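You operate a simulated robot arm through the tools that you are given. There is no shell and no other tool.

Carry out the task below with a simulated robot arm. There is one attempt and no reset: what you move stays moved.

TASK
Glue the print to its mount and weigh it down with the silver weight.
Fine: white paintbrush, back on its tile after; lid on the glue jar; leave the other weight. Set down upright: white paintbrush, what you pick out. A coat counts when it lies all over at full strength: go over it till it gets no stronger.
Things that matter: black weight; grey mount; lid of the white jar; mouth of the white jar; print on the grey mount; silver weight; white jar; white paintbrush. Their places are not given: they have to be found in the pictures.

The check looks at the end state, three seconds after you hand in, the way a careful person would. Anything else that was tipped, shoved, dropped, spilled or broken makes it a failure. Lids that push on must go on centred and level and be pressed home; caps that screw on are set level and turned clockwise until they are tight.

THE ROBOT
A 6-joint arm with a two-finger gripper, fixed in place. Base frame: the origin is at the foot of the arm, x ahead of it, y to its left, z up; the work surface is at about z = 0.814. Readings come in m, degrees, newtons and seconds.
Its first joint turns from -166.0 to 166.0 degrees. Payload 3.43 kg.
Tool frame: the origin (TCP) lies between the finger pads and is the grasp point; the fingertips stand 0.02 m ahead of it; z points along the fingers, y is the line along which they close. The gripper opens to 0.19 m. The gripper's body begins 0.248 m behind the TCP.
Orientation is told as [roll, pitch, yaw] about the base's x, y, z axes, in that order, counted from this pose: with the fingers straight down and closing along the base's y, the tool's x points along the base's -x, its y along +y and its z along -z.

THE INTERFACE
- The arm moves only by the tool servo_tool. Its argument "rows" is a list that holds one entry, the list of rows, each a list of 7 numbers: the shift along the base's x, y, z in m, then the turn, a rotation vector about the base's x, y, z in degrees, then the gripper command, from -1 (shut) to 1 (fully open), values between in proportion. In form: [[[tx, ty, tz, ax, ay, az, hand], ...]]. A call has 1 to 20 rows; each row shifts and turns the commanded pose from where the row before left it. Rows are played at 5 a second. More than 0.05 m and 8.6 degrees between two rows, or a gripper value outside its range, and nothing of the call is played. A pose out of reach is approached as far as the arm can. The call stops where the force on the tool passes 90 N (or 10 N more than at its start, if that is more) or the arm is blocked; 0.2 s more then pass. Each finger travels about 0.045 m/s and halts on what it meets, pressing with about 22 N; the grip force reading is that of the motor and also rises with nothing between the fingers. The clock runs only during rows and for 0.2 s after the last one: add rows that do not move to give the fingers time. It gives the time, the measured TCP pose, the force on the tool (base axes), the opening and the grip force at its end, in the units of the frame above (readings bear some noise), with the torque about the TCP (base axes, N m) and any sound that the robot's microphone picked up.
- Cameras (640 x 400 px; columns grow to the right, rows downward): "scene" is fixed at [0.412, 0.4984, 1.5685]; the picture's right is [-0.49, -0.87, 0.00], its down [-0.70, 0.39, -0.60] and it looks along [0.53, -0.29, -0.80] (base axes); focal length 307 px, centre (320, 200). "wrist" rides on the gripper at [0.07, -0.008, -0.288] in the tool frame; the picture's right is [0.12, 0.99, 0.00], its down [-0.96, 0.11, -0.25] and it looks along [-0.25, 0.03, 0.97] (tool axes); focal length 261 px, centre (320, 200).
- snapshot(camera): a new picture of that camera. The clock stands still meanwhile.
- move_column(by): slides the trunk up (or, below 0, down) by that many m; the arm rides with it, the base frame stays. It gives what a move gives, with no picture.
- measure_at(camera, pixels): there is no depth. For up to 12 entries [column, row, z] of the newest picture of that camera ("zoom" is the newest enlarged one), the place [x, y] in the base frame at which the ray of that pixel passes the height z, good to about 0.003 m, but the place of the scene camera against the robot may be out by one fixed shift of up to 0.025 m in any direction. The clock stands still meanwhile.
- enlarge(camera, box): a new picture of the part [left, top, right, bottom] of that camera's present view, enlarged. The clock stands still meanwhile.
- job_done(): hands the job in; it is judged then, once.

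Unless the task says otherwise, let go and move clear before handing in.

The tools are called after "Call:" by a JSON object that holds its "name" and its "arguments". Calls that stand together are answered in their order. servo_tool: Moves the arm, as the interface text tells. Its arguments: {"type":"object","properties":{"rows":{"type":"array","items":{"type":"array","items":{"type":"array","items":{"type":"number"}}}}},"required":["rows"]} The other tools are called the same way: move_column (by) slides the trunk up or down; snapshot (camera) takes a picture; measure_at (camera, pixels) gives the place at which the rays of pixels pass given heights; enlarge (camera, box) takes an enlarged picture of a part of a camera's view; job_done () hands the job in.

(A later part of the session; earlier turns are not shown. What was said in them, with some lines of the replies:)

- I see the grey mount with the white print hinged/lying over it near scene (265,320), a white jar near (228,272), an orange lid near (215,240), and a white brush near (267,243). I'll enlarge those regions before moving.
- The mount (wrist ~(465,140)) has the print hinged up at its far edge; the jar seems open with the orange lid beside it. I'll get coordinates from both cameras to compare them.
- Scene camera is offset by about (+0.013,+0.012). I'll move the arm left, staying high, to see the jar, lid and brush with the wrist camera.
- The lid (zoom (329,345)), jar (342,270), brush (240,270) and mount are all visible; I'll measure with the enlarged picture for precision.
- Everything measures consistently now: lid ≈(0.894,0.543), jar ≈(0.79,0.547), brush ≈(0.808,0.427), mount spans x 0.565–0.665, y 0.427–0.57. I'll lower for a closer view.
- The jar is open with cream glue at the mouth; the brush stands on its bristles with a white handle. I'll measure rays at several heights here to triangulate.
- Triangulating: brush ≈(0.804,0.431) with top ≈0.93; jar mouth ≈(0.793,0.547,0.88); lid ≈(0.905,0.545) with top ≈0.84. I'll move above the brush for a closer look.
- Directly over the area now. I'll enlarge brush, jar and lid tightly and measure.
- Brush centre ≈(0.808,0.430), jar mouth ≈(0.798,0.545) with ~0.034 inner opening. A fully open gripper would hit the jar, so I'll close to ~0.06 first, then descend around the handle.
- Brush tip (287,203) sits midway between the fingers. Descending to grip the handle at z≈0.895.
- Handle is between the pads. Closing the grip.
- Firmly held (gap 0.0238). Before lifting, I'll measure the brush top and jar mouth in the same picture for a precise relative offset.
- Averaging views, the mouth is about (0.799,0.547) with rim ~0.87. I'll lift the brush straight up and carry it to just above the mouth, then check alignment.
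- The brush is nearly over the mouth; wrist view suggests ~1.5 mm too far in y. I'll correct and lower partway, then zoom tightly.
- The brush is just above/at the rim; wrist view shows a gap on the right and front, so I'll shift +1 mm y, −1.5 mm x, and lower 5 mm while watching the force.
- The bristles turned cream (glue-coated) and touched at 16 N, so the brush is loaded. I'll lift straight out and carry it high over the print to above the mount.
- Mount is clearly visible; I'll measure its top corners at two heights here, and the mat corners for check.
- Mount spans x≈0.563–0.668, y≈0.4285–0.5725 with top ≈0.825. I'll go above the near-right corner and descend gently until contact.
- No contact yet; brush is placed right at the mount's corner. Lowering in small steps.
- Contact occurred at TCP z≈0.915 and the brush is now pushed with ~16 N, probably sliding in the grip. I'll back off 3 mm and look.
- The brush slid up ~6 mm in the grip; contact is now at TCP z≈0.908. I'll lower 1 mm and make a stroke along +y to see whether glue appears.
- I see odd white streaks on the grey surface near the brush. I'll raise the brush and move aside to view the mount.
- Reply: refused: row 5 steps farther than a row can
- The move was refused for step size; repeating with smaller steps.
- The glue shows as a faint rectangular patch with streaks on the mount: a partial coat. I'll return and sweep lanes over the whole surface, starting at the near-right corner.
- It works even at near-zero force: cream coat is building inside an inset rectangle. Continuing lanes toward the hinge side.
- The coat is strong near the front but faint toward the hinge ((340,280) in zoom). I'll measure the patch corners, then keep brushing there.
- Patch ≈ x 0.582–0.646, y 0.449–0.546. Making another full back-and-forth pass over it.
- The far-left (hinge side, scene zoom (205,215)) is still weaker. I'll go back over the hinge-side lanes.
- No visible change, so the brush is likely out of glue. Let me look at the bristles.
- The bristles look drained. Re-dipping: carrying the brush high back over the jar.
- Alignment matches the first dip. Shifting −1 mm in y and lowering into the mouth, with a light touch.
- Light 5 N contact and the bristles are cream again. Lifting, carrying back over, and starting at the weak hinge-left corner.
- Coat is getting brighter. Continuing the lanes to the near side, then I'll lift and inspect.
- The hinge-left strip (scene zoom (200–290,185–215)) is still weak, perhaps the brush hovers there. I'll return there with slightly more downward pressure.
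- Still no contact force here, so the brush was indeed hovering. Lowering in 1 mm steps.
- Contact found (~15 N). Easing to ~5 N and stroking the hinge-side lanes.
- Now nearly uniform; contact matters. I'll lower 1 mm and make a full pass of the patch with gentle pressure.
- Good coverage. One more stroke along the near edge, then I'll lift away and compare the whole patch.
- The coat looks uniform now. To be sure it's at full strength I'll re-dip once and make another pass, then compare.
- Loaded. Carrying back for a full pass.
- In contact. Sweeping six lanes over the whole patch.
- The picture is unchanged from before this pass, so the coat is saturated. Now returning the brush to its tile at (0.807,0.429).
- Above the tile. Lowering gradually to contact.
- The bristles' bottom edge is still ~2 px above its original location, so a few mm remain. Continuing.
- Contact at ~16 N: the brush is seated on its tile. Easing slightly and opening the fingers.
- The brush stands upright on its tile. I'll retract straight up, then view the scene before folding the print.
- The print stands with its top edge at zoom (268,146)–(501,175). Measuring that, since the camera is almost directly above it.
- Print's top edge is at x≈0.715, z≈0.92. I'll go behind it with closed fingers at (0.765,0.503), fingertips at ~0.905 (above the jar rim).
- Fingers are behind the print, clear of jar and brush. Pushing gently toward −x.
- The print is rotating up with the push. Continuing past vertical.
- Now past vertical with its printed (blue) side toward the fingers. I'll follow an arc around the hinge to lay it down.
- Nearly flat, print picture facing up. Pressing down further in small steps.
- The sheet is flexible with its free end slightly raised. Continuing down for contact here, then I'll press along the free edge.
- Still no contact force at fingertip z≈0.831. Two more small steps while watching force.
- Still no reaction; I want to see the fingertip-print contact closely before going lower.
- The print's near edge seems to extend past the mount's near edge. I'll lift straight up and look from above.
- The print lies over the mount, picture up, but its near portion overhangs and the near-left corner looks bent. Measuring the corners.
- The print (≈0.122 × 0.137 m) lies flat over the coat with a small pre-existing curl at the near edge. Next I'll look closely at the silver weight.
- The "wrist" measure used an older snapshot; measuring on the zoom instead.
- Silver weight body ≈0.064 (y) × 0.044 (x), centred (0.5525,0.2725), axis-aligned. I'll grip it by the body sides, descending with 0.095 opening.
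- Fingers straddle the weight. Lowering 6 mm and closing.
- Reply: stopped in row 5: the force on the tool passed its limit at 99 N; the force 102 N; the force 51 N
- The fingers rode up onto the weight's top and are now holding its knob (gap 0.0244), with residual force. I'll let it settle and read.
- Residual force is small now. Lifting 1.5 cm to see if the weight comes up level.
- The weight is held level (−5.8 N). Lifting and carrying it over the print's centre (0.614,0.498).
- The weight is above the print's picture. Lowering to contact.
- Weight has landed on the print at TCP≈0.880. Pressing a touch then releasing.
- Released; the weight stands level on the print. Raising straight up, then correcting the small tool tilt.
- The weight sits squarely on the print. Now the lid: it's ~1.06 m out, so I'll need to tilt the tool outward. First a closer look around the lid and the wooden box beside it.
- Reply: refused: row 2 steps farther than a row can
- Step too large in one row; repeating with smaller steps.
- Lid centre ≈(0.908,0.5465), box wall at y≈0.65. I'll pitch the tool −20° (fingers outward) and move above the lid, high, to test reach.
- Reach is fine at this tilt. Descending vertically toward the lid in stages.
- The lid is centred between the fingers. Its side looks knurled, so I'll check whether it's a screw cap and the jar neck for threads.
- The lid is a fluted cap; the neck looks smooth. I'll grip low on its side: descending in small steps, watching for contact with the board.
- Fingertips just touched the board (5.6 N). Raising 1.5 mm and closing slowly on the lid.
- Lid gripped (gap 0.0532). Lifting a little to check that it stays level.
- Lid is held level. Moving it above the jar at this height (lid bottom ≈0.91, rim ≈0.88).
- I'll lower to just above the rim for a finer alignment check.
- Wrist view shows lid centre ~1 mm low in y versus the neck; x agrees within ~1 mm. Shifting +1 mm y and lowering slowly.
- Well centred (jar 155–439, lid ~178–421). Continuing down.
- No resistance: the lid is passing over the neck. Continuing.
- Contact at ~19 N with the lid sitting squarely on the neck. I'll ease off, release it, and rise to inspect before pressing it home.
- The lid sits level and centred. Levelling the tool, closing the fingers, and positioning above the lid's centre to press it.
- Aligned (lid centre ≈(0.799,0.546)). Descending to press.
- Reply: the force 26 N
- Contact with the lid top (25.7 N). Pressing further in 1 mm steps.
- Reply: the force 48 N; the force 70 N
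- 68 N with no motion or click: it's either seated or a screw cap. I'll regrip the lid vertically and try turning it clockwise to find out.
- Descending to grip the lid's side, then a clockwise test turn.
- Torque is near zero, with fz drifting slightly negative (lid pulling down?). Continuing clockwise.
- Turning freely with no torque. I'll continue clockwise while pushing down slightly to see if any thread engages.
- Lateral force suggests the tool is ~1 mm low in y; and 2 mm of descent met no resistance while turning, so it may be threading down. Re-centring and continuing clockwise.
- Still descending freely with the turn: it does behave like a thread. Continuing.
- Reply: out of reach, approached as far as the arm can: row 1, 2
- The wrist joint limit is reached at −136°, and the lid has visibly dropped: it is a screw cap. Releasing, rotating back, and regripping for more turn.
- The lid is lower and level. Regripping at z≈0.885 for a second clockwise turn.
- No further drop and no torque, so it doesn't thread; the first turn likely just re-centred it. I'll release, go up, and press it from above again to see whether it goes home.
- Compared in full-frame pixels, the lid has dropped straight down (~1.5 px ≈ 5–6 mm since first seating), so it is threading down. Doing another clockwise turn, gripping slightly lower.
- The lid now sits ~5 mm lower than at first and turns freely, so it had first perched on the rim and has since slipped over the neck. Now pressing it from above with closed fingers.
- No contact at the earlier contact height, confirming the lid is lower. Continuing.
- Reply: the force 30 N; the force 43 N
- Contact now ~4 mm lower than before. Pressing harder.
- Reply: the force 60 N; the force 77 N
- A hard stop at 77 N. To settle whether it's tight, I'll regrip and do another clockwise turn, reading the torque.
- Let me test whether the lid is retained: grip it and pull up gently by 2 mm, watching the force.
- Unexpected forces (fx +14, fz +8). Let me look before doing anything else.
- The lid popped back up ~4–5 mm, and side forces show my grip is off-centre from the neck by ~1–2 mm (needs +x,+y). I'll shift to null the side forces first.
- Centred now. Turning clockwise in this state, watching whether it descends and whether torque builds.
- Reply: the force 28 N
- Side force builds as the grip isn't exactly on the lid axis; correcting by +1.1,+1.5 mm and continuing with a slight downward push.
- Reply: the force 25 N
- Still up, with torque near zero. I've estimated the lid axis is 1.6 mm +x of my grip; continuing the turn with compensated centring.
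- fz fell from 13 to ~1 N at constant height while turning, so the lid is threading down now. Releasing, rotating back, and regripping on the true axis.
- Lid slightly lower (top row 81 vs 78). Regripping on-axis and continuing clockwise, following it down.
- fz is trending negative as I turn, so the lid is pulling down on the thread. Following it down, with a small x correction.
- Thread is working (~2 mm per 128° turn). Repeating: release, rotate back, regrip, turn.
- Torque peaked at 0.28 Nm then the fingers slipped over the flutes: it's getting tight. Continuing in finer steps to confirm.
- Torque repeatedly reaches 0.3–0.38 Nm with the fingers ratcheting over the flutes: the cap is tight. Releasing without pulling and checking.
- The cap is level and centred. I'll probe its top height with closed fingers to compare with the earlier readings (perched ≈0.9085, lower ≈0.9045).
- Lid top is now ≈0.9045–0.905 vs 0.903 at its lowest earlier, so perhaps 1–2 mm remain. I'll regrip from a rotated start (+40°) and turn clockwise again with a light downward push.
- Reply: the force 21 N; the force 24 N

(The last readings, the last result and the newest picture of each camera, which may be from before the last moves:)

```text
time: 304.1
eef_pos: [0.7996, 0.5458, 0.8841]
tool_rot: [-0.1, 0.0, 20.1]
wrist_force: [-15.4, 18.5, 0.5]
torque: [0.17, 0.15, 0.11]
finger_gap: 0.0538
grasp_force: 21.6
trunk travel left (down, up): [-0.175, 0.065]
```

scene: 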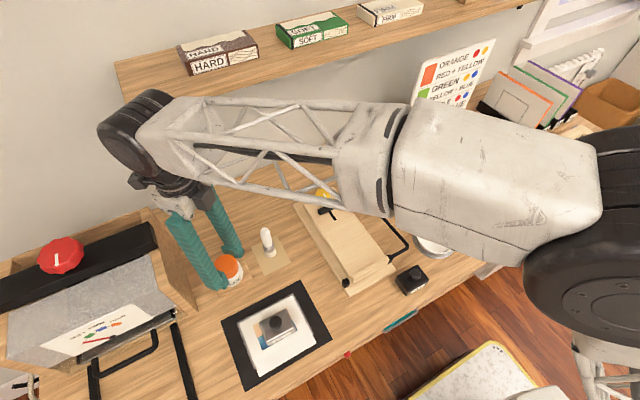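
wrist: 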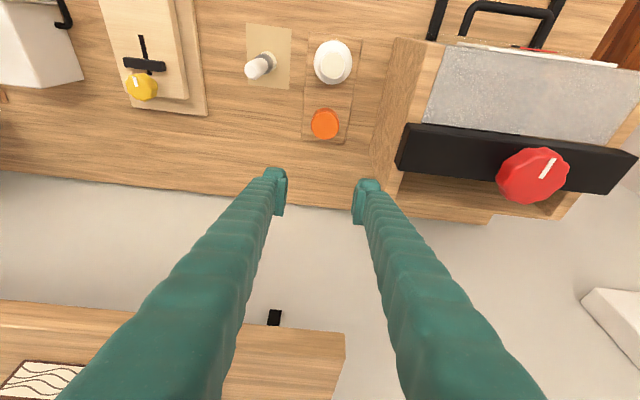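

Torque hits 0.35 Nm immediately and the fingers slip, so the cap is tight. Releasing and backing straight up.

Call:
{"name": "servo_tool", "arguments": {"rows": [[[0, 0, 0, 0, 0, 0, -0.44], [0, 0, 0, 0, 0, 0, -0.38], [0, 0, 0, 0, 0, 0, -0.2], [0, 0, 0, 0, 0, 0, -0.2], [0, 0, 0.02, 0, 0, 0, -0.2], [0, 0, 0.04, 0, 0, 0, -0.2], [0, 0, 0.04, 0, 0, -8, -0.2], [0, 0, 0.04, 0, 0, -8, -0.2], [-0.04, 0, 0, 0, 0, -4, -0.2], [-0.04, 0, 0, 0, 0, 0, -0.2], [-0.04, -0.02, 0, 0, 0, 0, -0.2], [-0.03, -0.02, 0, 0, 0, 0, -0.2], [0, 0, 0, 0, 0, 0, -0.2]]]}}

Call:
{"name": "snapshot", "arguments": {"camera": "scene"}}

Call:
{"name": "snapshot", "arguments": {"camera": "wrist"}}

Call:
{"name": "enlarge", "arguments": {"camera": "scene", "box": [205, 245, 255, 285]}}

Call:
{"name": "enlarge", "arguments": {"camera": "wrist", "box": [270, 160, 390, 260]}}

```text
time: 306.9
eef_pos: [0.6512, 0.5054, 1.0257]
tool_rot: [0.1, 0.0, 0.0]
wrist_force: [-0.2, 0.3, -0.8]
torque: [0.04, -0.06, 0.0]
finger_gap: 0.0762
grasp_force: 0.1
trunk travel left (down, up): [-0.175, 0.065]
```

```text
taken
```

scene: 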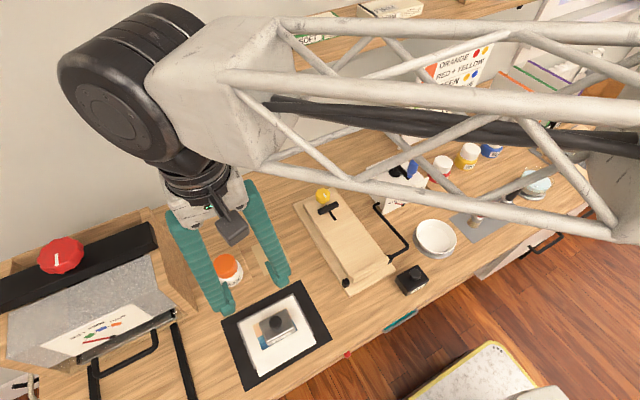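

```text
taken
```

wrist: 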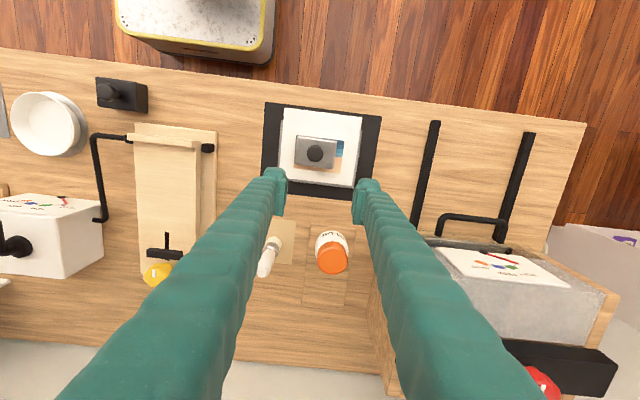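

```text
10.00 times, centred on (230, 265) of scene
```

zoom: 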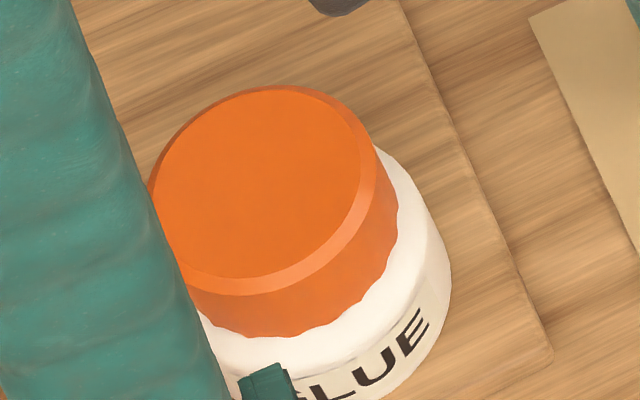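

```text
4.00 times, centred on (330, 210) of wrist
```

zoom: 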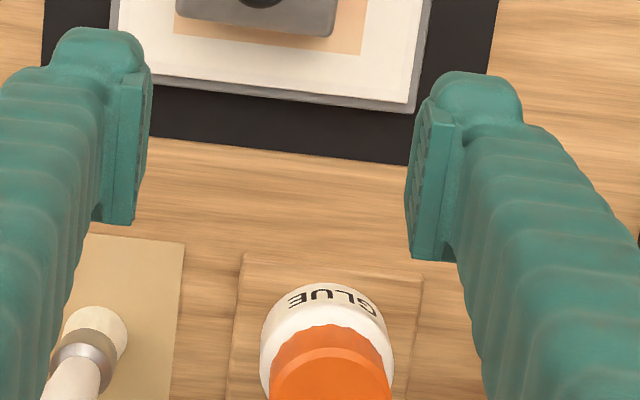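

Cap is seated, brush upright, weight on the print. I'd like an oblique view of the print to verify it's flush; I'll back off and pitch the tool to look along the table.

Call:
{"name": "servo_tool", "arguments": {"rows": [[[-0.03, 0, 0.02, 0, -8, 0, 0.2], [-0.03, 0, 0, 0, -8, 0, 0.6], [-0.03, 0, 0, 0, -8, 0, 1], [-0.03, 0, 0, 0, -8, 0, 1], [-0.03, 0, -0.02, 0, -8, 0, 1], [-0.03, 0, -0.03, 0, 0, 0, 1], [0, 0, -0.03, 0, 0, 0, 1], [0, 0, 0, 0, 0, 0, 1], [0, 0, 0, 0, 0, 0, 1]]]}}

Call:
{"name": "snapshot", "arguments": {"camera": "wrist"}}

Call:
{"name": "enlarge", "arguments": {"camera": "wrist", "box": [220, 120, 420, 260]}}

```text
time: 308.9
eef_pos: [0.4697, 0.5068, 0.9636]
tool_rot: [0.0, -39.9, 0.1]
wrist_force: [0.4, 0.4, 0.7]
torque: [-0.02, 0.04, 0.0]
finger_gap: 0.1899
grasp_force: 0.1
trunk travel left (down, up): [-0.175, 0.065]
```

```text
taken
```

wrist: 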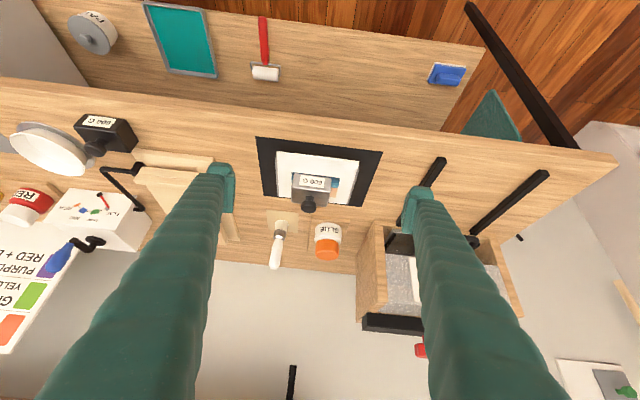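

```text
2.86 times, centred on (320, 190) of wrist
```

zoom: 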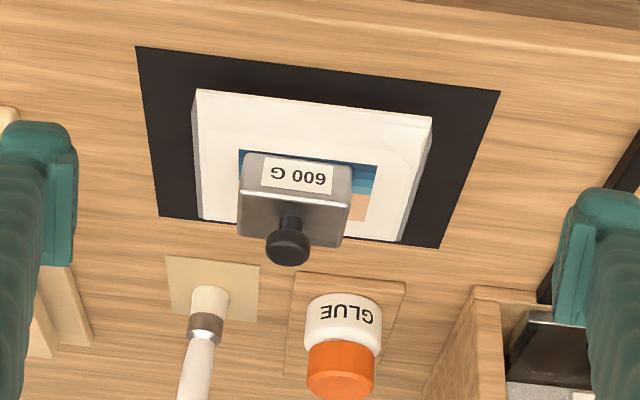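

Call:
{"name": "enlarge", "arguments": {"camera": "wrist", "box": [270, 140, 370, 210]}}

Call:
{"name": "enlarge", "arguments": {"camera": "scene", "box": [210, 270, 350, 390]}}

```text
5.71 times, centred on (320, 175) of wrist
```

zoom: 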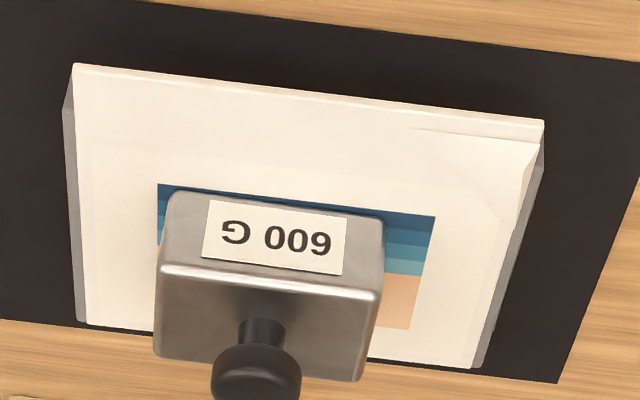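

```text
3.33 times, centred on (280, 330) of scene
```

zoom: 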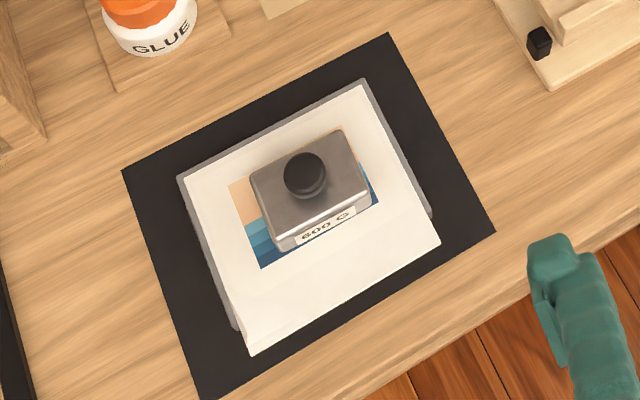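

The print's near edge extends past the mount's near edge, which I want to understand. Measuring corners in this view.

Call:
{"name": "enlarge", "arguments": {"camera": "wrist", "box": [270, 140, 370, 210]}}

Call:
{"name": "measure_at", "arguments": {"camera": "zoom", "pixels": [[75, 65, 0.815], [75, 65, 0.825], [75, 65, 0.84], [75, 65, 0.86], [543, 122, 0.815], [543, 122, 0.84], [543, 122, 0.86], [66, 110, 0.836], [88, 322, 0.838], [472, 367, 0.838], [482, 367, 0.836], [80, 320, 0.836]]}}

```text
5.71 times, centred on (320, 175) of wrist
```

zoom: 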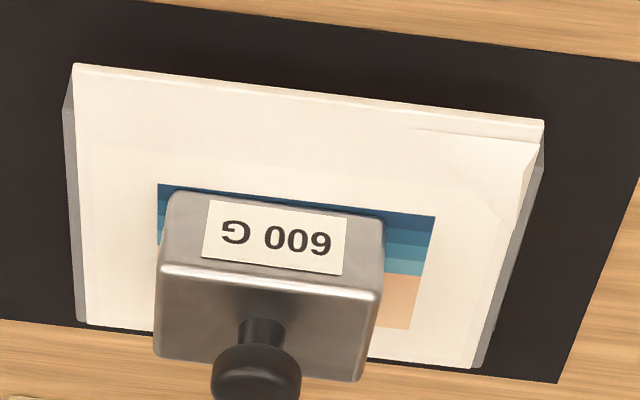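

```text
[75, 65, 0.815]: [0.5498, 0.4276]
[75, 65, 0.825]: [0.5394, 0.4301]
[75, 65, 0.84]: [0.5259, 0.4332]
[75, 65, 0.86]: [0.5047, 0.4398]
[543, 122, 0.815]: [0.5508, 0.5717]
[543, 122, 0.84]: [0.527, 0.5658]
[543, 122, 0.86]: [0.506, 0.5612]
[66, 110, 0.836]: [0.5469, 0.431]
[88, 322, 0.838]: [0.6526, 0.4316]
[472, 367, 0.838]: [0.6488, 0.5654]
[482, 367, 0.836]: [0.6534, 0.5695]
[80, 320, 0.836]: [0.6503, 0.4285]
```

Call:
{"name": "enlarge", "arguments": {"camera": "wrist", "box": [220, 120, 420, 260]}}

Call:
{"name": "measure_at", "arguments": {"camera": "zoom", "pixels": [[137, 47, 0.815], [500, 91, 0.815], [440, 248, 0.815], [160, 215, 0.815], [202, 218, 0.836], [402, 241, 0.836], [195, 112, 0.836], [433, 145, 0.836]]}}

```text
2.86 times, centred on (320, 190) of wrist
```

zoom: 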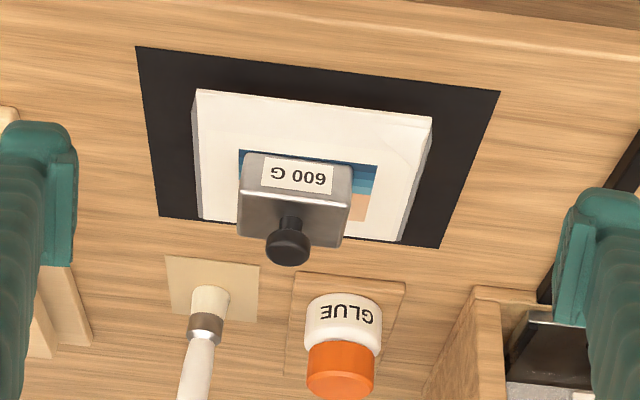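

```text
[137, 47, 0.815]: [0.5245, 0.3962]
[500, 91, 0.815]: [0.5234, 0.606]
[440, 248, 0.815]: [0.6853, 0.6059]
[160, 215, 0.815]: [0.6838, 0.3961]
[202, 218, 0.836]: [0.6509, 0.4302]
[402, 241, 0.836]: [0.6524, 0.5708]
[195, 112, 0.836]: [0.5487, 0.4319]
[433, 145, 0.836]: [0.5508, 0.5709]
```

The view's systematic offset explains the numbers: the print lies flush on the mount with the weight on it, and jar, brush and black weight are in order. I'll level the tool, rise clear and take a last look.

Call:
{"name": "servo_tool", "arguments": {"rows": [[[0, 0, 0.03, 0, 8, 0, 0.5], [0, 0, 0.03, 0, 8, 0, 0.5], [0, 0, 0.03, 0, 8, 0, 0.5], [0, -0.03, 0.03, 0, 8, 0, 0.5], [0, -0.04, 0.02, 0, 8, 0, 0.5], [0, -0.045, 0, 0, 0, 0, 0.5], [0, -0.045, 0, 0, 0, 0, 0.5], [0, -0.045, 0, 0, 0, 0, 0.5], [0, -0.045, 0, 0, 0, 0, 0.5], [0, -0.045, 0, 0, 0, 0, 0.5], [0, 0, 0, 0, 0, 0, 0.5]]]}}

Call:
{"name": "snapshot", "arguments": {"camera": "scene"}}

Call:
{"name": "enlarge", "arguments": {"camera": "scene", "box": [190, 210, 350, 380]}}

Call:
{"name": "enlarge", "arguments": {"camera": "scene", "box": [195, 225, 295, 295]}}

```text
time: 311.3
eef_pos: [0.4675, 0.2112, 1.1062]
tool_rot: [-0.2, 0.0, 0.0]
wrist_force: [0.0, 0.2, -0.2]
torque: [0.0, -0.02, 0.03]
finger_gap: 0.1425
grasp_force: 0.2
trunk travel left (down, up): [-0.175, 0.065]
```

```text
taken
```

scene: 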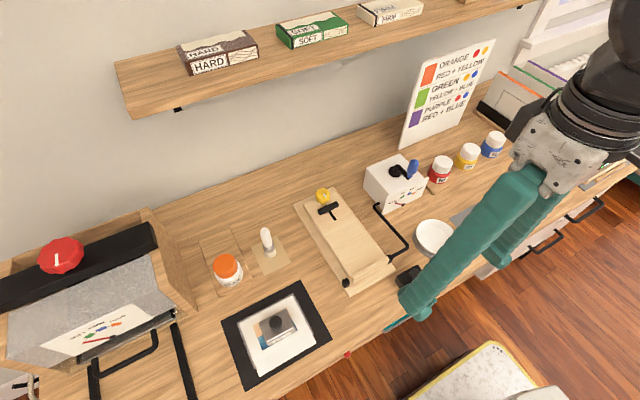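

```text
2.35 times, centred on (270, 295) of scene
```

zoom: 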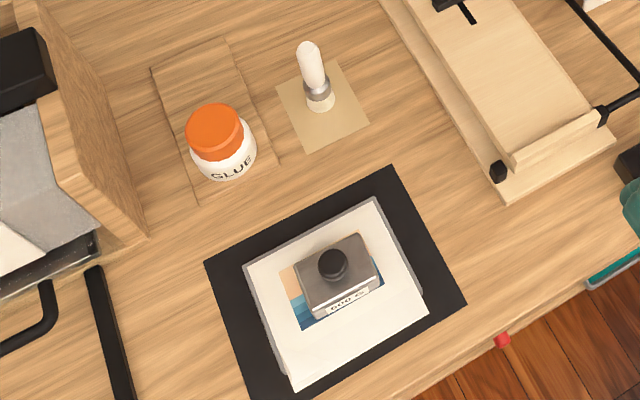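

```text
5.71 times, centred on (245, 260) of scene
```

zoom: 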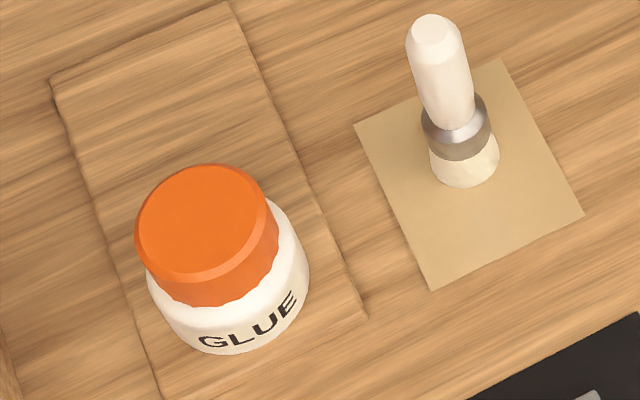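

The final picture shows the cap level on the jar, the brush upright on its tile, the print down with the silver weight on it, and the black weight where it was. The arm is clear and holding nothing, so I'm handing in.

Call:
{"name": "job_done", "arguments": {}}

```text
The job is handed in.
```

The print is glued to its mount and lies flat, with the silver weight standing on it. I've handed the job in.

- **Glue coat:** I went over the mount until a pass with a freshly loaded brush made no visible difference. That took three dips.
- **Print:** I folded it down picture side up. It lies level on the mount, but its near edge sticks out about 2 cm past the mount. Its near-left corner has a small bend, which showed before I folded it.
- **Silver weight:** it stands upright near the middle of the print.
- **Glue jar:** the lid turned out to be a screw cap. It is level and turned clockwise until my fingers slipped on it at about 0.35 N m. Earlier, while I was working out how it closed, it sat about 2 mm lower but turned freely, and a gentle pull popped it back up. I then screwed it on properly. I take the higher, tight position as closed, but that is my judgement.
- **Brush:** it stands upright on its tile, within a few millimetres of where it was.
- **Other things:** I didn't touch the black weight. Nothing was tipped or dropped, and I saw no spills.
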